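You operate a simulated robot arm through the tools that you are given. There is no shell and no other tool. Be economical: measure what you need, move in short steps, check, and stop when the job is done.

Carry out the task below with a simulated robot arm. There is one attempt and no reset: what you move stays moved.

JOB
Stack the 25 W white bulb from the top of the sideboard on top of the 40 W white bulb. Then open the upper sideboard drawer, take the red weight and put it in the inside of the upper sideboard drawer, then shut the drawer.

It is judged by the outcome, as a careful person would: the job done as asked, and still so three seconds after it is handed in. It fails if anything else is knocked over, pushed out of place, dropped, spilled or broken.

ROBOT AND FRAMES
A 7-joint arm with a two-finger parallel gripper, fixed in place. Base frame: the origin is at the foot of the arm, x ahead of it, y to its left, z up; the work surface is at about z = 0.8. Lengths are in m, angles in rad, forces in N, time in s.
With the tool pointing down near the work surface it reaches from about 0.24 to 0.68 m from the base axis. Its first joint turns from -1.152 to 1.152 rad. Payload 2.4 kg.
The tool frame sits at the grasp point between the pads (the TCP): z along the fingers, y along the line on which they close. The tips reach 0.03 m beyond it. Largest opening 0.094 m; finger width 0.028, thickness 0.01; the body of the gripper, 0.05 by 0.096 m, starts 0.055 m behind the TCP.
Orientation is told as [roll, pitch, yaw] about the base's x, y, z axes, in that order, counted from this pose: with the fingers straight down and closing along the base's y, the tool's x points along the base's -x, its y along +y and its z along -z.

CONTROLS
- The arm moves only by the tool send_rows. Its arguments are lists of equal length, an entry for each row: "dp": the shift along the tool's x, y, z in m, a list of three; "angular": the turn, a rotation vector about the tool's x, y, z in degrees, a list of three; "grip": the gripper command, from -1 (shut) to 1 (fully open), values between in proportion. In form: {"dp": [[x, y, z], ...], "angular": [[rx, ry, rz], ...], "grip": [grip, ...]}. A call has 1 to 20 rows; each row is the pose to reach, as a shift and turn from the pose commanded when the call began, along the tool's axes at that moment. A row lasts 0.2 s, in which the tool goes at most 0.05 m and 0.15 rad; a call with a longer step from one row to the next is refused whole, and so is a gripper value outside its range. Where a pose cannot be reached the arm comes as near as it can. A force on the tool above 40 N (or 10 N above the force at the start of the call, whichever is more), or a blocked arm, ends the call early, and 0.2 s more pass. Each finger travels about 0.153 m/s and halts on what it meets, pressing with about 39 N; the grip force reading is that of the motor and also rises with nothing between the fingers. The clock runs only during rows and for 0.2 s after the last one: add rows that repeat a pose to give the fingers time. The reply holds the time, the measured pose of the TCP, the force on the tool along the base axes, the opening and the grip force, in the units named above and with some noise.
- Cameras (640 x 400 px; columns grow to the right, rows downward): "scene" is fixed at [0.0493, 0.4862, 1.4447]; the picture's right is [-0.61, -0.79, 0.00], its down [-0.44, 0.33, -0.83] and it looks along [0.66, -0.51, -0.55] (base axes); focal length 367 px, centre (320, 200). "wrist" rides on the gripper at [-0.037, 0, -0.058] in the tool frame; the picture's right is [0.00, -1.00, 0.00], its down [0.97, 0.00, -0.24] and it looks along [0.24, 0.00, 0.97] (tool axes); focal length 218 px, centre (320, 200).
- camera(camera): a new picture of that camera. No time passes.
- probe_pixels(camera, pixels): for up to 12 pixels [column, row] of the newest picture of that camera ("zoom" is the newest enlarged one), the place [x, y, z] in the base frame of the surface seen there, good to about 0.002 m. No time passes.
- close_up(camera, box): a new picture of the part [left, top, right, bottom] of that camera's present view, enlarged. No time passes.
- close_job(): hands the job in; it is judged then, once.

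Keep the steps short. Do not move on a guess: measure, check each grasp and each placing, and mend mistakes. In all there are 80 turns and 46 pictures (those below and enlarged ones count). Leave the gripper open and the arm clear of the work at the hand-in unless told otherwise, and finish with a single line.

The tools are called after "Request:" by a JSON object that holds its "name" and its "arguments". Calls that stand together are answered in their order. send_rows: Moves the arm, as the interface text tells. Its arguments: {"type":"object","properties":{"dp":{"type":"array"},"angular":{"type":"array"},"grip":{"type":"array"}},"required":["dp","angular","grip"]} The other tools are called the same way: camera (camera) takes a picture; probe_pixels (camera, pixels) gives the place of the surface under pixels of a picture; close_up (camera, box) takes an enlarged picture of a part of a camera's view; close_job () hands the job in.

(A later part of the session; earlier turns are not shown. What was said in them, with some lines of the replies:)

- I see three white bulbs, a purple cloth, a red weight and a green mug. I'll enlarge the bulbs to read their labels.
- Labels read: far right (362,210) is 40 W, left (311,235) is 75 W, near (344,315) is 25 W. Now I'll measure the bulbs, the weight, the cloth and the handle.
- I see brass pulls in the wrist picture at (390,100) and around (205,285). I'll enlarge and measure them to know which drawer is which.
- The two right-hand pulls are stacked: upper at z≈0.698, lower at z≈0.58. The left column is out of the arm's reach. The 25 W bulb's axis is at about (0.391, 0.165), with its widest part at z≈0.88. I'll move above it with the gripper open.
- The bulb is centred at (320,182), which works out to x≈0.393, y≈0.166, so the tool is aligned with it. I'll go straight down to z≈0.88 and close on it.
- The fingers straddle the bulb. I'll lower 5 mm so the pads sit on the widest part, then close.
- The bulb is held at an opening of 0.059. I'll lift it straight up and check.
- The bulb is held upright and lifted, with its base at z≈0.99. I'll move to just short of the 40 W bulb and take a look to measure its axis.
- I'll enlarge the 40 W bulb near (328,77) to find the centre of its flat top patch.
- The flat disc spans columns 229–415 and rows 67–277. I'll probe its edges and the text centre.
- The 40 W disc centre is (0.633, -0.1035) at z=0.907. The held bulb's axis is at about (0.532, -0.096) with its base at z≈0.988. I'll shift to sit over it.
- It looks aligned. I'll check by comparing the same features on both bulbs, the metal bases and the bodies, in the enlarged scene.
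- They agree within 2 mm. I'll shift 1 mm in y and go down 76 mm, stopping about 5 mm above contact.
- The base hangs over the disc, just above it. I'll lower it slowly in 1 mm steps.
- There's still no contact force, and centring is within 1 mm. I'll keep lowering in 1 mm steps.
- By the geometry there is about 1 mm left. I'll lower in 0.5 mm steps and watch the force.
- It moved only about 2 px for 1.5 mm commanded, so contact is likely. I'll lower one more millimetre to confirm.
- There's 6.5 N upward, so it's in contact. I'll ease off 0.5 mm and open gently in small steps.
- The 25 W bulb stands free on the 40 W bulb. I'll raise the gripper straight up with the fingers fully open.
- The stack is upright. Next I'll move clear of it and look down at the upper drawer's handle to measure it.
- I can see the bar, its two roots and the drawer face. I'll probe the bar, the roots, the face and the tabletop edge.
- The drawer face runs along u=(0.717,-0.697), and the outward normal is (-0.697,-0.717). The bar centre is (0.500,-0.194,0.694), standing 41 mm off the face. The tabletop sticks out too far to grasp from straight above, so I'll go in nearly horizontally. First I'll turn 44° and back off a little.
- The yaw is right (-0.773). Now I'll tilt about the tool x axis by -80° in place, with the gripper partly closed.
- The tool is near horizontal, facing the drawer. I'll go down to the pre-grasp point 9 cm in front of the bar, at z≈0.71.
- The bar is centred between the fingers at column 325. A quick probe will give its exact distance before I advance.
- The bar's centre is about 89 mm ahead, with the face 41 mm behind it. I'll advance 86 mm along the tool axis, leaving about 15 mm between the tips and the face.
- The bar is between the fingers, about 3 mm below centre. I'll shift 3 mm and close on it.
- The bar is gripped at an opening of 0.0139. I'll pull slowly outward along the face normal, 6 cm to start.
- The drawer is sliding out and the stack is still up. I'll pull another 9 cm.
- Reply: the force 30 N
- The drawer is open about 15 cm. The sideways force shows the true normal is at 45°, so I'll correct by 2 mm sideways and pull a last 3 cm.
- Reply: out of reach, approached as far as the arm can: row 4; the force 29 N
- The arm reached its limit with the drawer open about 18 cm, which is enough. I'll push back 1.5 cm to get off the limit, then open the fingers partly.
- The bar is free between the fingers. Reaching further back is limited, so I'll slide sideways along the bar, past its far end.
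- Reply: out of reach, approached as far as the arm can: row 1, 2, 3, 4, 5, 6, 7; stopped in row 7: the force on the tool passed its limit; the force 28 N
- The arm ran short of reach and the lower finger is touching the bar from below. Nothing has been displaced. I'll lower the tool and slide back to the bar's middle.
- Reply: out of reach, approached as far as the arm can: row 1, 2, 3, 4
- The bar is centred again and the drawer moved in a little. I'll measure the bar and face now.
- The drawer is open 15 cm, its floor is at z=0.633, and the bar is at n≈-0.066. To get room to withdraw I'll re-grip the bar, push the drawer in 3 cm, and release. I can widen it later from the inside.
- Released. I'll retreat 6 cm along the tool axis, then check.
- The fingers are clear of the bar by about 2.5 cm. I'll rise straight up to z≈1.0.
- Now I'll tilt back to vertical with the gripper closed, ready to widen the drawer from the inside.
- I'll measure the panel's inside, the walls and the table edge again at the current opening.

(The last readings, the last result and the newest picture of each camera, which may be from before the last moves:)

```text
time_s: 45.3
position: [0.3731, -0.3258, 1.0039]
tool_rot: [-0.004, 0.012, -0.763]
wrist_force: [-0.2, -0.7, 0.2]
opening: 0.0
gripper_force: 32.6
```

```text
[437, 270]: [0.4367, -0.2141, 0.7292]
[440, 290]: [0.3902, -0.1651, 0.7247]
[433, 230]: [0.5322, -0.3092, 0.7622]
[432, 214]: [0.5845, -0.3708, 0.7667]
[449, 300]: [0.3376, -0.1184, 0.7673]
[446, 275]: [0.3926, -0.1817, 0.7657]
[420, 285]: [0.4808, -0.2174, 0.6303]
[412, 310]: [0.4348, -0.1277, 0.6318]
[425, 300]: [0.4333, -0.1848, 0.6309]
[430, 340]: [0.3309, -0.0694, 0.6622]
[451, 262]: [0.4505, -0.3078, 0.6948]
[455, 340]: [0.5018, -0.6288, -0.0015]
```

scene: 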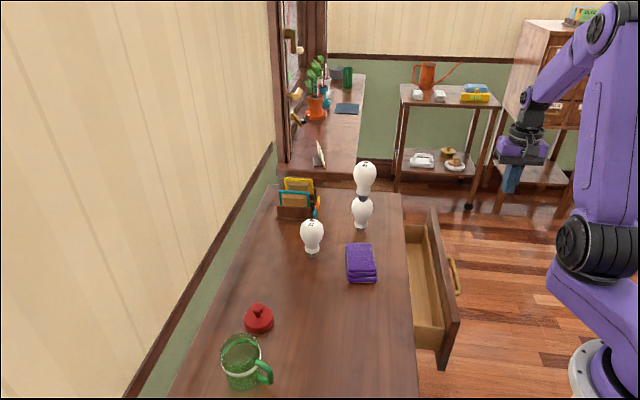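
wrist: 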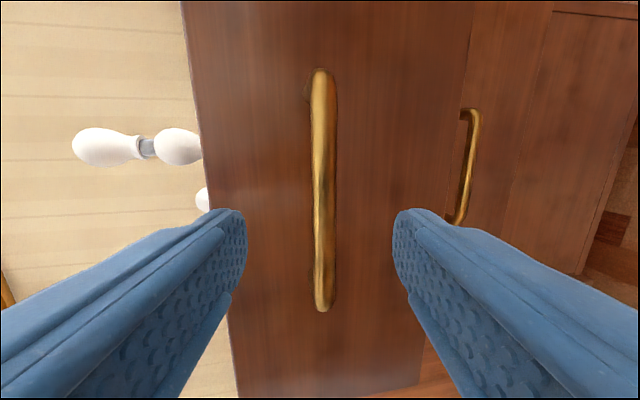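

The panel's inner face is at n≈-0.158 and the table edge at n≈-0.25. I'll move above the gap at n=-0.185 and part of the way down.

Request:
{"name": "send_rows", "arguments": {"dp": [[0, 0.04, 0], [0, 0.08, 0], [0, 0.12, 0], [0, 0.152, 0], [0, 0.152, 0.04], [0, 0.152, 0.08], [0, 0.152, 0.12], [0, 0.152, 0.15], [0, 0.152, 0.15]], "angular": [[0, 0, 0], [0, 0, 0], [0, 0, 0], [0, 0, 0], [0, 0, 0], [0, 0, 0], [0, 0, 0], [0, 0, 0], [0, 0, 0]], "grip": [-1, -1, -1, -1, -1, -1, -1, -1, -1]}}

Request:
{"name": "camera", "arguments": {"camera": "wrist"}}

```text
time_s: 47.3
position: [0.4774, -0.2152, 0.8522]
tool_rot: [-0.001, 0.01, -0.76]
wrist_force: [0.0, -0.6, 0.8]
opening: 0.0
gripper_force: 32.9
```

```text
14 pictures are left
```

wrist: 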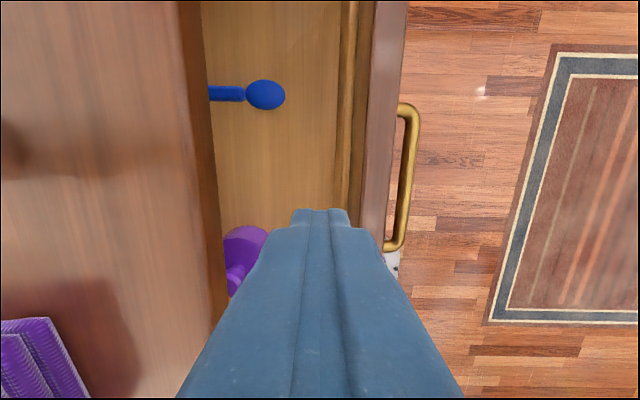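

I see a blue spoon at (265,95) and a purple item at (243,255), both in the inner part of the drawer. I'll measure them so I keep clear.

Request:
{"name": "probe_pixels", "arguments": {"camera": "wrist", "pixels": [[265, 95], [284, 95], [245, 240], [265, 240], [235, 275], [300, 130], [345, 150], [355, 150], [372, 150], [207, 130], [230, 150]]}}

```text
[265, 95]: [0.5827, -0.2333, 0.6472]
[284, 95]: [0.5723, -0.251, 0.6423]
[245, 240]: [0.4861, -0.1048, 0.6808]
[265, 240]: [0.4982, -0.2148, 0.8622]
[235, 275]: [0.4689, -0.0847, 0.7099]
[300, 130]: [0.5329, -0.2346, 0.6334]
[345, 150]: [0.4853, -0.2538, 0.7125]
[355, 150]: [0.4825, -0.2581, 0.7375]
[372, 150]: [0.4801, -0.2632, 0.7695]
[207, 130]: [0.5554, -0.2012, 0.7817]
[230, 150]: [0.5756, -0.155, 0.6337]
```

The gap is clear. I'll descend 13 cm into it and check the force.

Request:
{"name": "send_rows", "arguments": {"dp": [[0, 0, 0.04], [0, 0, 0.08], [0, 0, 0.11], [0, 0, 0.13], [0, 0, 0.13]], "angular": [[0, 0, 0], [0, 0, 0], [0, 0, 0], [0, 0, 0], [0, 0, 0]], "grip": [-1, -1, -1, -1, -1]}}

```text
time_s: 48.5
position: [0.4743, -0.2151, 0.7242]
tool_rot: [-0.001, 0.01, -0.763]
wrist_force: [0.2, -0.1, -0.1]
opening: 0.0
gripper_force: 33.0
```

No contact. Now I'll push the panel outward slowly, 7 cm in total.

Request:
{"name": "send_rows", "arguments": {"dp": [[0, -0.01, 0], [0, -0.02, 0], [0, -0.03, 0], [0, -0.04, 0], [0, -0.05, 0], [0, -0.06, 0], [0, -0.07, 0], [0, -0.07, 0]], "angular": [[0, 0, 0], [0, 0, 0], [0, 0, 0], [0, 0, 0], [0, 0, 0], [0, 0, 0], [0, 0, 0], [0, 0, 0]], "grip": [-1, -1, -1, -1, -1, -1, -1, -1]}}

Request:
{"name": "camera", "arguments": {"camera": "scene"}}

```text
time_s: 50.3
position: [0.4253, -0.2654, 0.7239]
tool_rot: [0.0, 0.011, -0.764]
wrist_force: [-0.4, -0.6, -0.3]
opening: 0.0
gripper_force: 33.2
```

```text
13 pictures are left
```

scene: 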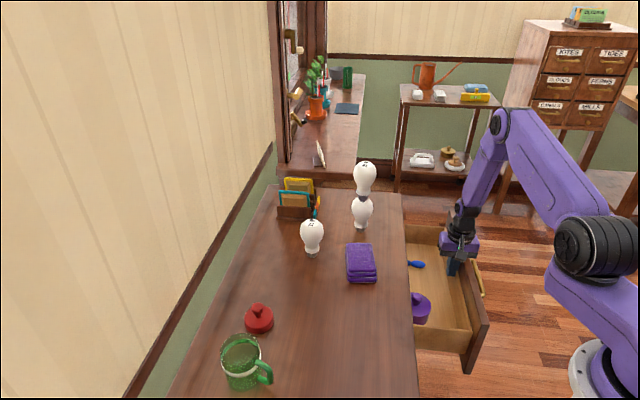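

The drawer is now open about 18 cm with roughly 14 cm of clear space. I'll back off the panel and rise to z≈1.05.

Request:
{"name": "send_rows", "arguments": {"dp": [[0, 0.01, 0], [0, 0.012, -0.04], [0, 0.012, -0.08], [0, 0.012, -0.12], [0, 0.012, -0.16], [0, 0.012, -0.2], [0, 0.012, -0.24], [0, 0.012, -0.28], [0, 0.012, -0.32], [0, 0.012, -0.32]], "angular": [[0, 0, 0], [0, 0, 0], [0, 0, 0], [0, 0, 0], [0, 0, 0], [0, 0, 0], [0, 0, 0], [0, 0, 0], [0, 0, 0], [0, 0, 0]], "grip": [-1, -1, -1, -1, -1, -1, -0.5, 0, 0.2, 0.2]}}

Request:
{"name": "probe_pixels", "arguments": {"camera": "scene", "pixels": [[258, 306], [258, 312], [247, 318], [272, 318], [259, 330], [240, 342], [245, 380], [224, 360], [265, 372], [466, 290], [440, 290], [425, 305]]}}

```text
time_s: 52.5
position: [0.4395, -0.2593, 1.0455]
tool_rot: [-0.003, 0.012, -0.763]
wrist_force: [0.3, 1.0, 0.0]
opening: 0.0565
gripper_force: 0.1
```

```text
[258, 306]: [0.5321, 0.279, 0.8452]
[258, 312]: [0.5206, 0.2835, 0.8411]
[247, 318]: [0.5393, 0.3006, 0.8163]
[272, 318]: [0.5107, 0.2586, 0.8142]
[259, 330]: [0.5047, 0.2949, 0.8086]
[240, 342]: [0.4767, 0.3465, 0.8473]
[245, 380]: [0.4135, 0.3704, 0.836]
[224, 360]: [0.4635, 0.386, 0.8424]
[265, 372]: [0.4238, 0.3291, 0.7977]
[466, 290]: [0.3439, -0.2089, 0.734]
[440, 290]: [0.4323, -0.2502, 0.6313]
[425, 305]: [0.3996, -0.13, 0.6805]
```

The weight's knob is near (0.53,0.279), top z≈0.847. The mug is about 11 cm away. I'll carry the gripper across at z≈1.05 to above the weight.

Request:
{"name": "send_rows", "arguments": {"dp": [[0.0268, 0.0354, 0], [0.0536, 0.0707, 0], [0.0804, 0.1061, 0], [0.1073, 0.1414, 0], [0.1341, 0.1768, 0], [0.1609, 0.2121, 0], [0.1877, 0.2475, 0], [0.2145, 0.2829, 0], [0.2414, 0.3182, 0], [0.2682, 0.3536, 0], [0.295, 0.3889, 0], [0.3218, 0.4243, 0], [0.3218, 0.4243, 0]], "angular": [[0, 0, 0], [0, 0, 0], [0, 0, 0], [0, 0, 0], [0, 0, 0], [0, 0, 0], [0, 0, 0], [0, 0, 0], [0, 0, 0], [0, 0, 0], [0, 0, 0], [0, 0, 0], [0, 0, 0]], "grip": [0.2, 0.2, 0.2, 0.2, 0.2, 0.2, 0.2, 0.2, 0.2, 0.2, 0.2, 0.2, 0.2]}}

Request:
{"name": "camera", "arguments": {"camera": "wrist"}}

```text
time_s: 55.3
position: [0.4983, 0.2696, 1.048]
tool_rot: [-0.003, 0.012, -0.764]
wrist_force: [1.0, -0.3, 0.7]
opening: 0.0563
gripper_force: 0.0
```

```text
12 pictures are left
```

wrist: 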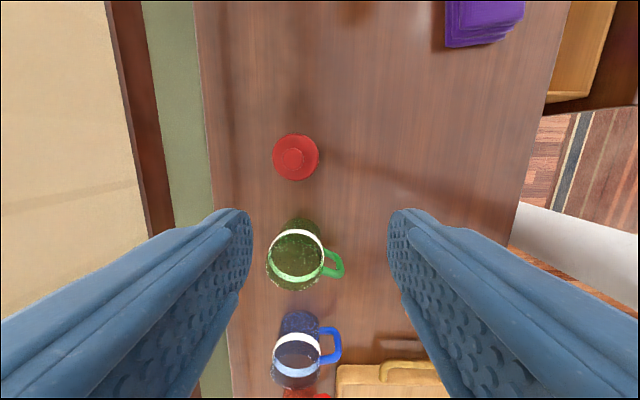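

Request:
{"name": "close_up", "arguments": {"camera": "wrist", "box": [264, 127, 328, 187]}}

```text
6.67 times, centred on (296, 157) of wrist
```

zoom: 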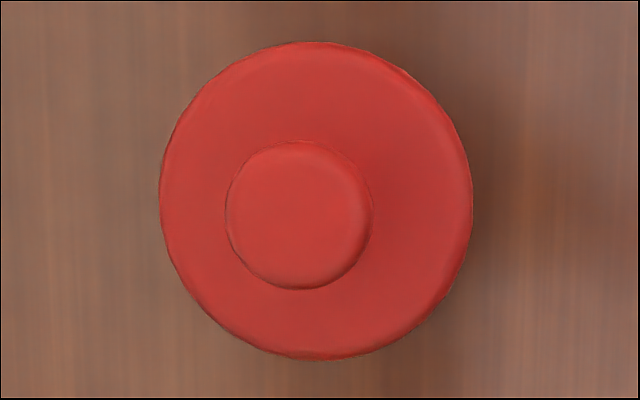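

The knob disc is at zoom columns 226–373 and rows 141–290. I'll probe the knob's top and the base.

Request:
{"name": "probe_pixels", "arguments": {"camera": "zoom", "pixels": [[299, 215], [240, 215], [360, 215], [299, 155], [299, 278], [170, 200], [462, 200], [320, 50], [320, 350], [420, 120]]}}

```text
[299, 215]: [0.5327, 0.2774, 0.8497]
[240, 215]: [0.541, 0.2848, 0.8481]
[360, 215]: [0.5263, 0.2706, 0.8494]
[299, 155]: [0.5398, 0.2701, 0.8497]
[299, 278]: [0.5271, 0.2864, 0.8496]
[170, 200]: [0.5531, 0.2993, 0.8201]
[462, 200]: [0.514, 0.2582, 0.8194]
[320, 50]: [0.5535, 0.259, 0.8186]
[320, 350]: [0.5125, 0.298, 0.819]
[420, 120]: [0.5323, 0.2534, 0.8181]
```

The knob's axis is (0.5335,0.278), its top is z=0.8495 and it is 24 mm wide. The base top is at 0.819. I'll correct the slight tilt, move over it and descend to TCP z≈0.885 first.

Request:
{"name": "send_rows", "arguments": {"dp": [[-0.0196, 0.0304, 0.0], [-0.0198, 0.0308, 0.04], [-0.0202, 0.0313, 0.08], [-0.0206, 0.0315, 0.12], [-0.0211, 0.032, 0.163], [-0.0211, 0.032, 0.163]], "angular": [[-0.47, -0.5, 0], [-0.47, -0.5, 0], [-0.47, -0.5, 0], [-0.47, -0.5, 0], [-0.47, -0.5, 0], [-0.47, -0.5, 0]], "grip": [0.2, 0.2, 0.2, 0.2, 0.2, 0.2]}}

Request:
{"name": "camera", "arguments": {"camera": "wrist"}}

```text
time_s: 56.7
position: [0.5354, 0.2807, 0.8852]
tool_rot: [0.009, 0.004, -0.762]
wrist_force: [0.4, 0.0, 0.3]
opening: 0.0565
gripper_force: 0.0
```

```text
10 pictures are left
```

wrist: 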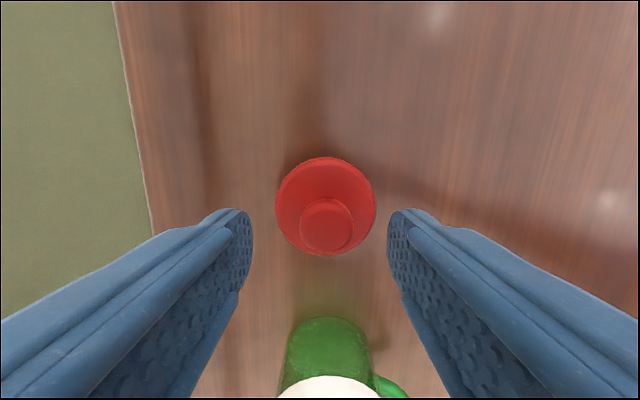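

The knob is 3 mm off along the closing axis. I'll correct that, descend 3.2 cm, and close gently.

Request:
{"name": "send_rows", "arguments": {"dp": [[-0.0005, -0.0032, 0.01], [-0.0005, -0.0032, 0.022], [-0.0005, -0.0032, 0.032], [-0.0005, -0.0032, 0.032], [-0.0005, -0.0032, 0.032], [-0.0005, -0.0032, 0.032], [-0.0005, -0.0032, 0.032]], "angular": [[0, 0, 0], [0, 0, 0], [0, 0, 0], [0, 0, 0], [0, 0, 0], [0, 0, 0], [0, 0, 0]], "grip": [0.2, 0.2, 0.2, -0.3, -0.6, -1, -1]}}

```text
time_s: 58.3
position: [0.5333, 0.2773, 0.8518]
tool_rot: [0.006, 0.004, -0.764]
wrist_force: [1.3, 1.3, -0.1]
opening: 0.0253
gripper_force: 38.9
```

The knob is gripped at 0.0253. I'll lift it to z≈1.06 and check.

Request:
{"name": "send_rows", "arguments": {"dp": [[0, 0, -0.01], [0, 0, -0.04], [0, 0, -0.08], [0, 0, -0.12], [0, 0, -0.16], [0, 0, -0.2], [0, 0, -0.21], [0, 0, -0.21]], "angular": [[0, 0, 0], [0, 0, 0], [0, 0, 0], [0, 0, 0], [0, 0, 0], [0, 0, 0], [0, 0, 0], [0, 0, 0]], "grip": [-1, -1, -1, -1, -1, -1, -1, -1]}}

Request:
{"name": "camera", "arguments": {"camera": "scene"}}

```text
time_s: 60.1
position: [0.533, 0.2772, 1.0616]
tool_rot: [0.007, 0.004, -0.764]
wrist_force: [0.3, -0.1, -3.9]
opening: 0.025
gripper_force: 38.9
```

```text
9 pictures are left
```

scene: 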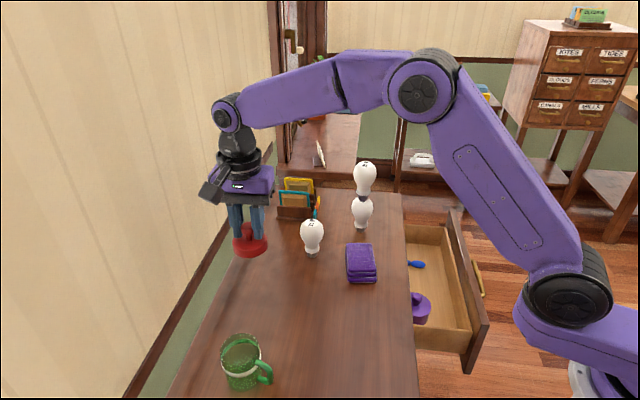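

The red weight is held (about 4 N). I'll carry it at this height to above the open drawer at (0.467,-0.226).

Request:
{"name": "send_rows", "arguments": {"dp": [[-0.025, -0.0342, 0], [-0.05, -0.0683, 0], [-0.075, -0.1025, 0], [-0.1, -0.1366, 0], [-0.125, -0.1708, 0], [-0.15, -0.2049, 0], [-0.175, -0.2391, 0], [-0.2, -0.2732, 0], [-0.225, -0.3074, 0], [-0.25, -0.3415, 0], [-0.275, -0.3757, 0], [-0.3, -0.4098, 0], [-0.3, -0.4098, 0]], "angular": [[0, 0, 0], [0, 0, 0], [0, 0, 0], [0, 0, 0], [0, 0, 0], [0, 0, 0], [0, 0, 0], [0, 0, 0], [0, 0, 0], [0, 0, 0], [0, 0, 0], [0, 0, 0], [0, 0, 0]], "grip": [-1, -1, -1, -1, -1, -1, -1, -1, -1, -1, -1, -1, -1]}}

Request:
{"name": "camera", "arguments": {"camera": "wrist"}}

```text
time_s: 62.9
position: [0.4666, -0.2258, 1.0587]
tool_rot: [0.006, 0.002, -0.763]
wrist_force: [-0.3, -0.2, -3.8]
opening: 0.0248
gripper_force: 39.2
```

```text
8 pictures are left
```

wrist: 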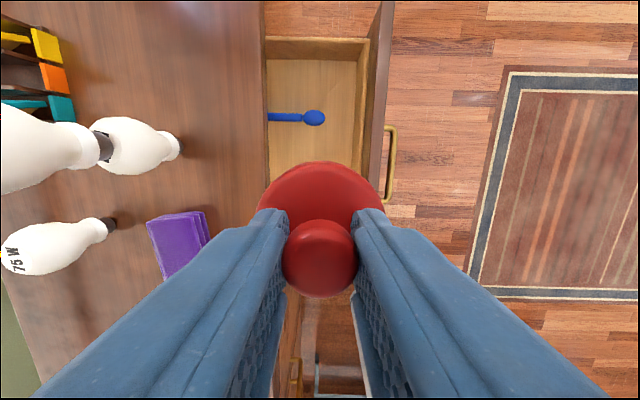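

The weight hangs over the middle of the opening. I'll descend to TCP z≈0.70, with the weight's bottom about 1.4 cm above the floor.

Request:
{"name": "send_rows", "arguments": {"dp": [[0, 0, 0.04], [0, 0, 0.08], [0, 0, 0.12], [0, 0, 0.16], [0, 0, 0.2], [0, 0, 0.24], [0, 0, 0.28], [0, 0, 0.31], [0, 0, 0.335], [0, 0, 0.3587], [0, 0, 0.3587]], "angular": [[0, 0, 0], [0, 0, 0], [0, 0, 0], [0, 0, 0], [0, 0, 0], [0, 0, 0], [0, 0, 0], [0, 0, 0], [0, 0, 0], [0, 0, 0], [0, 0, 0]], "grip": [-1, -1, -1, -1, -1, -1, -1, -1, -1, -1, -1]}}

Request:
{"name": "close_up", "arguments": {"camera": "scene", "box": [380, 190, 540, 380]}}

```text
time_s: 65.3
position: [0.4681, -0.225, 0.6993]
tool_rot: [0.006, 0.0, -0.765]
wrist_force: [0.5, -0.4, -4.0]
opening: 0.0249
gripper_force: 38.9
```

```text
2.11 times, centred on (460, 285) of scene
```

zoom: 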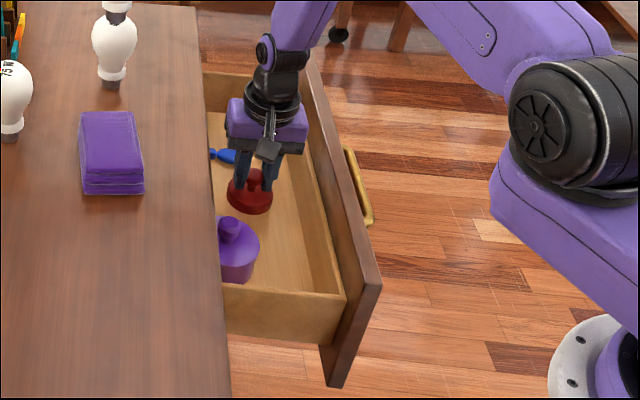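

It's clear of everything. I'll lower slowly to the floor.

Request:
{"name": "send_rows", "arguments": {"dp": [[0, 0, 0.005], [0, 0, 0.009], [0, 0, 0.011], [0, 0, 0.012], [0, 0, 0.013], [0, 0, 0.014], [0, 0, 0.014]], "angular": [[0, 0, 0], [0, 0, 0], [0, 0, 0], [0, 0, 0], [0, 0, 0], [0, 0, 0], [0, 0, 0]], "grip": [-1, -1, -1, -1, -1, -1, -1]}}

```text
time_s: 66.9
position: [0.4674, -0.2248, 0.6844]
tool_rot: [0.008, 0.004, -0.763]
wrist_force: [-0.8, -0.5, -0.5]
opening: 0.0249
gripper_force: 38.9
```

The force dropped from -4 to about 0, so the floor now carries the weight. I'll lower 1 mm more to seat it and open slightly.

Request:
{"name": "send_rows", "arguments": {"dp": [[0, 0, 0.0008], [0, 0, 0.0008], [0, 0, 0.0008], [0, 0, 0.0008], [0, 0, 0.0008], [0, 0, 0.0008]], "angular": [[0, 0, 0], [0, 0, 0], [0, 0, 0], [0, 0, 0], [0, 0, 0], [0, 0, 0]], "grip": [-1, -0.45, -0.3, -0.1, 0.1, 0.1]}}

```text
time_s: 68.3
position: [0.4674, -0.2244, 0.6839]
tool_rot: [0.006, 0.005, -0.761]
wrist_force: [-0.6, 0.9, 0.1]
opening: 0.0516
gripper_force: 0.0
```

Released. I'll rise straight up to z≈0.98.

Request:
{"name": "send_rows", "arguments": {"dp": [[0, 0, -0.01], [0, 0, -0.04], [0, 0, -0.08], [0, 0, -0.12], [0, 0, -0.16], [0, 0, -0.2], [0, 0, -0.24], [0, 0, -0.28], [0, 0, -0.3], [0, 0, -0.3]], "angular": [[0, 0, 0], [0, 0, 0], [0, 0, 0], [0, 0, 0], [0, 0, 0], [0, 0, 0], [0, 0, 0], [0, 0, 0], [0, 0, 0], [0, 0, 0]], "grip": [0.1, 0.1, 0.1, 0.1, 0.1, -0.3, -0.8, -1, -1, -1]}}

Request:
{"name": "camera", "arguments": {"camera": "wrist"}}

```text
time_s: 70.5
position: [0.4663, -0.2256, 0.9867]
tool_rot: [0.009, 0.004, -0.762]
wrist_force: [-0.6, -0.3, 0.3]
opening: 0.0003
gripper_force: 33.3
```

```text
6 pictures are left
```

wrist: 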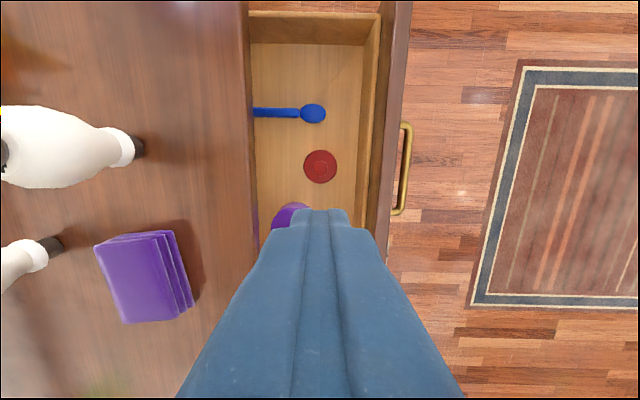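

The red weight stands in the drawer. To shut it I'll push the panel from outside with closed fingers, tilted 35° so the hand stays clear of the table and the stack. First I'll move out in front of the drawer and tilt.

Request:
{"name": "send_rows", "arguments": {"dp": [[0, -0.03, 0], [0.001, -0.06, 0], [0.001, -0.09, 0], [0.0019, -0.12, 0], [0.0019, -0.1505, 0], [0.0019, -0.1505, 0]], "angular": [[-7, 0, 0], [-14, 0, 0], [-21, 0, 0], [-28, 0, 0], [-35, 0, 0], [-35, 0, 0]], "grip": [-1, -1, -1, -1, -1, -1]}}

```text
time_s: 71.9
position: [0.3618, -0.3331, 0.9864]
tool_rot: [0.621, 0.002, -0.764]
wrist_force: [-0.7, -0.3, 0.7]
opening: 0.0001
gripper_force: 33.2
```

In position. Now I'll descend to z≈0.76, just in front of the panel's top part.

Request:
{"name": "send_rows", "arguments": {"dp": [[0, -0.022, 0.0307], [0, -0.0439, 0.0614], [0, -0.0659, 0.092], [0, -0.0879, 0.1227], [0, -0.1098, 0.1534], [0, -0.1318, 0.1841], [0, -0.1318, 0.1841]], "angular": [[0, 0, 0], [0, 0, 0], [0, 0, 0], [0, 0, 0], [0, 0, 0], [0, 0, 0], [0, 0, 0]], "grip": [-1, -1, -1, -1, -1, -1, -1]}}

Request:
{"name": "camera", "arguments": {"camera": "scene"}}

```text
time_s: 73.5
position: [0.3597, -0.3335, 0.757]
tool_rot: [0.617, 0.002, -0.762]
wrist_force: [-0.1, -0.8, -0.3]
opening: 0.0005
gripper_force: 33.2
```

```text
5 pictures are left
```

scene: 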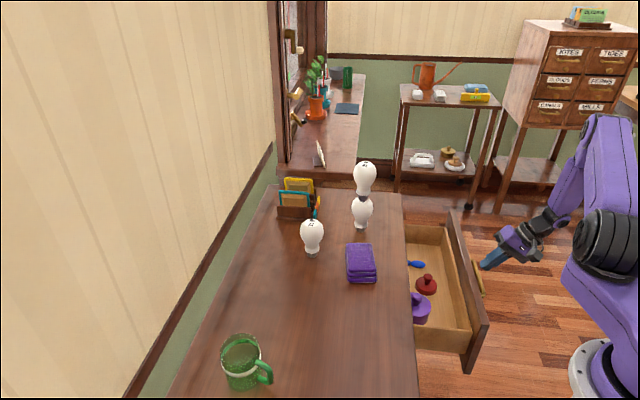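

The red weight is visible in the drawer and the finger is in front of the panel. I'll push inward 19 cm slowly.

Request:
{"name": "send_rows", "arguments": {"dp": [[-0.0004, 0.0129, 0.0092], [-0.0007, 0.0258, 0.0184], [-0.0011, 0.0386, 0.0276], [-0.0014, 0.0515, 0.0367], [-0.0018, 0.0644, 0.0459], [-0.0022, 0.0773, 0.0551], [-0.0025, 0.0901, 0.0643], [-0.0029, 0.103, 0.0735], [-0.0032, 0.1159, 0.0827], [-0.0036, 0.1288, 0.0918], [-0.004, 0.1416, 0.101], [-0.0043, 0.1545, 0.1102], [-0.0043, 0.1545, 0.1102]], "angular": [[0, 0, 0], [0, 0, 0], [0, 0, 0], [0, 0, 0], [0, 0, 0], [0, 0, 0], [0, 0, 0], [0, 0, 0], [0, 0, 0], [0, 0, 0], [0, 0, 0], [0, 0, 0], [0, 0, 0]], "grip": [-1, -1, -1, -1, -1, -1, -1, -1, -1, -1, -1, -1, -1]}}

Request:
{"name": "camera", "arguments": {"camera": "scene"}}

```text
time_s: 76.3
position: [0.4937, -0.1986, 0.7573]
tool_rot: [0.618, 0.004, -0.761]
wrist_force: [0.2, 0.6, 0.4]
opening: 0.0001
gripper_force: 33.2
```

```text
4 pictures are left
```

scene: 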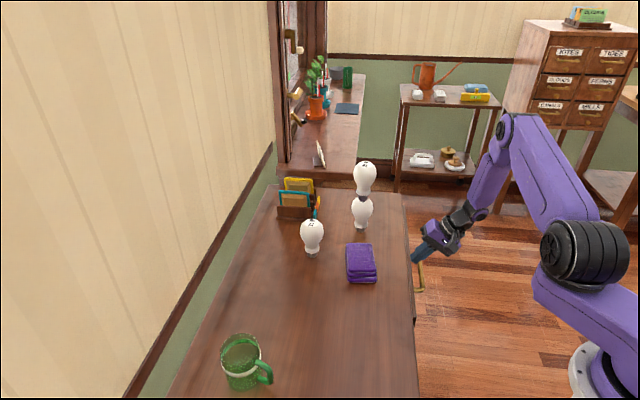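

About 2.3 cm remain. I'll continue in small steps until it closes and the force rises.

Request:
{"name": "send_rows", "arguments": {"dp": [[-0.0002, 0.0065, 0.0046], [-0.0003, 0.0114, 0.0081], [-0.0004, 0.0146, 0.0104], [-0.0004, 0.0171, 0.0122], [-0.0005, 0.0187, 0.0133], [-0.0005, 0.0203, 0.0145], [-0.0006, 0.022, 0.0157], [-0.0006, 0.0236, 0.0168], [-0.0006, 0.0236, 0.0168]], "angular": [[0, 0, 0], [0, 0, 0], [0, 0, 0], [0, 0, 0], [0, 0, 0], [0, 0, 0], [0, 0, 0], [0, 0, 0], [0, 0, 0]], "grip": [-1, -1, -1, -1, -1, -1, -1, -1, -1]}}

```text
time_s: 78.5
position: [0.5121, -0.1845, 0.7569]
tool_rot: [0.615, 0.004, -0.768]
wrist_force: [-3.2, -2.6, 2.1]
opening: 0.0
gripper_force: 33.1
stopped in row 9: the force on the tool passed its limit (the readings are from after the stop); the commanded pose is now the measured one
```

The force limit stopped the push at n≈-0.232, as expected for a shut drawer. I'll back away and verify.

Request:
{"name": "send_rows", "arguments": {"dp": [[0, -0.0163, -0.0116], [0, -0.0325, -0.0232], [0, -0.0488, -0.0348], [0, -0.065, -0.0464], [0, -0.0424, -0.0771], [0, -0.02, -0.1085], [0, 0.0, -0.1365], [0, 0.022, -0.167], [0, 0.022, -0.167]], "angular": [[0, 0, 0], [0, 0, 0], [0, 0, 0], [0, 0, 0], [0, 0, 0], [0, 0, 0], [0, 0, 0], [0, 0, 0], [0, 0, 0]], "grip": [-1, -1, -1, -1, -0.5, 0, 0.5, 1, 1]}}

Request:
{"name": "camera", "arguments": {"camera": "scene"}}

Request:
{"name": "probe_pixels", "arguments": {"camera": "scene", "pixels": [[409, 257], [412, 270], [413, 287], [364, 165], [364, 178], [361, 210], [411, 290]]}}

```text
time_s: 80.5
position: [0.4587, -0.2382, 0.9068]
tool_rot: [0.614, 0.005, -0.77]
wrist_force: [0.2, -0.5, -0.4]
opening: 0.0939
gripper_force: 0.0
```

```text
3 pictures are left
```

scene: 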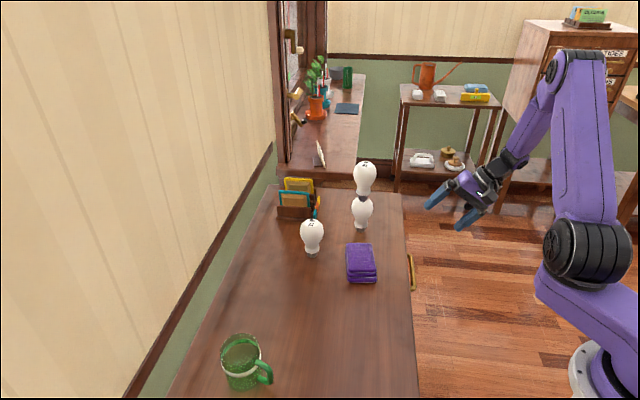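

```text
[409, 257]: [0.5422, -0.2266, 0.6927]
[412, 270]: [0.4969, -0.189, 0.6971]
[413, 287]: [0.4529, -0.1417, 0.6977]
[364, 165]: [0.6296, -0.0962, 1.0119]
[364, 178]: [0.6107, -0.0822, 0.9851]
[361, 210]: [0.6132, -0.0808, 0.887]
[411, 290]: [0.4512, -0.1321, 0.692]
```

The handle is back at its starting place (0.497,-0.189), so the drawer is shut, and the stack still stands. I'll lift the arm well clear with the gripper open.

Request:
{"name": "send_rows", "arguments": {"dp": [[0, 0, -0.04], [0, 0.01, -0.08], [0, 0.02, -0.12], [0, 0.02, -0.12]], "angular": [[0, 0, 0], [0, 0, 0], [0, 0, 0], [0, 0, 0]], "grip": [1, 1, 1, 1]}}

Request:
{"name": "close_up", "arguments": {"camera": "scene", "box": [260, 140, 440, 300]}}

```text
time_s: 81.5
position: [0.4204, -0.2781, 1.0161]
tool_rot: [0.615, 0.005, -0.766]
wrist_force: [-1.2, -0.4, -0.2]
opening: 0.094
gripper_force: 0.1
```

```text
2.50 times, centred on (350, 220) of scene
```

zoom: 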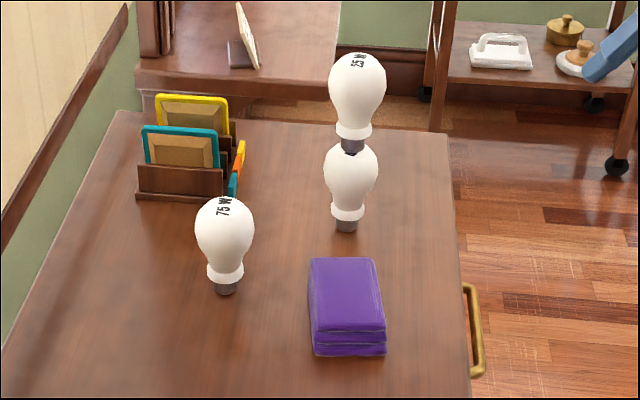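

The 25 W bulb stands on the 40 W bulb, the drawer is shut with the red weight inside, and everything else is in place, so I'm handing in.

Request:
{"name": "close_job", "arguments": {}}

```text
The job is handed in.
```

The 25 W bulb is stacked on the 40 W bulb, and the red weight is inside the upper sideboard drawer, which is shut.
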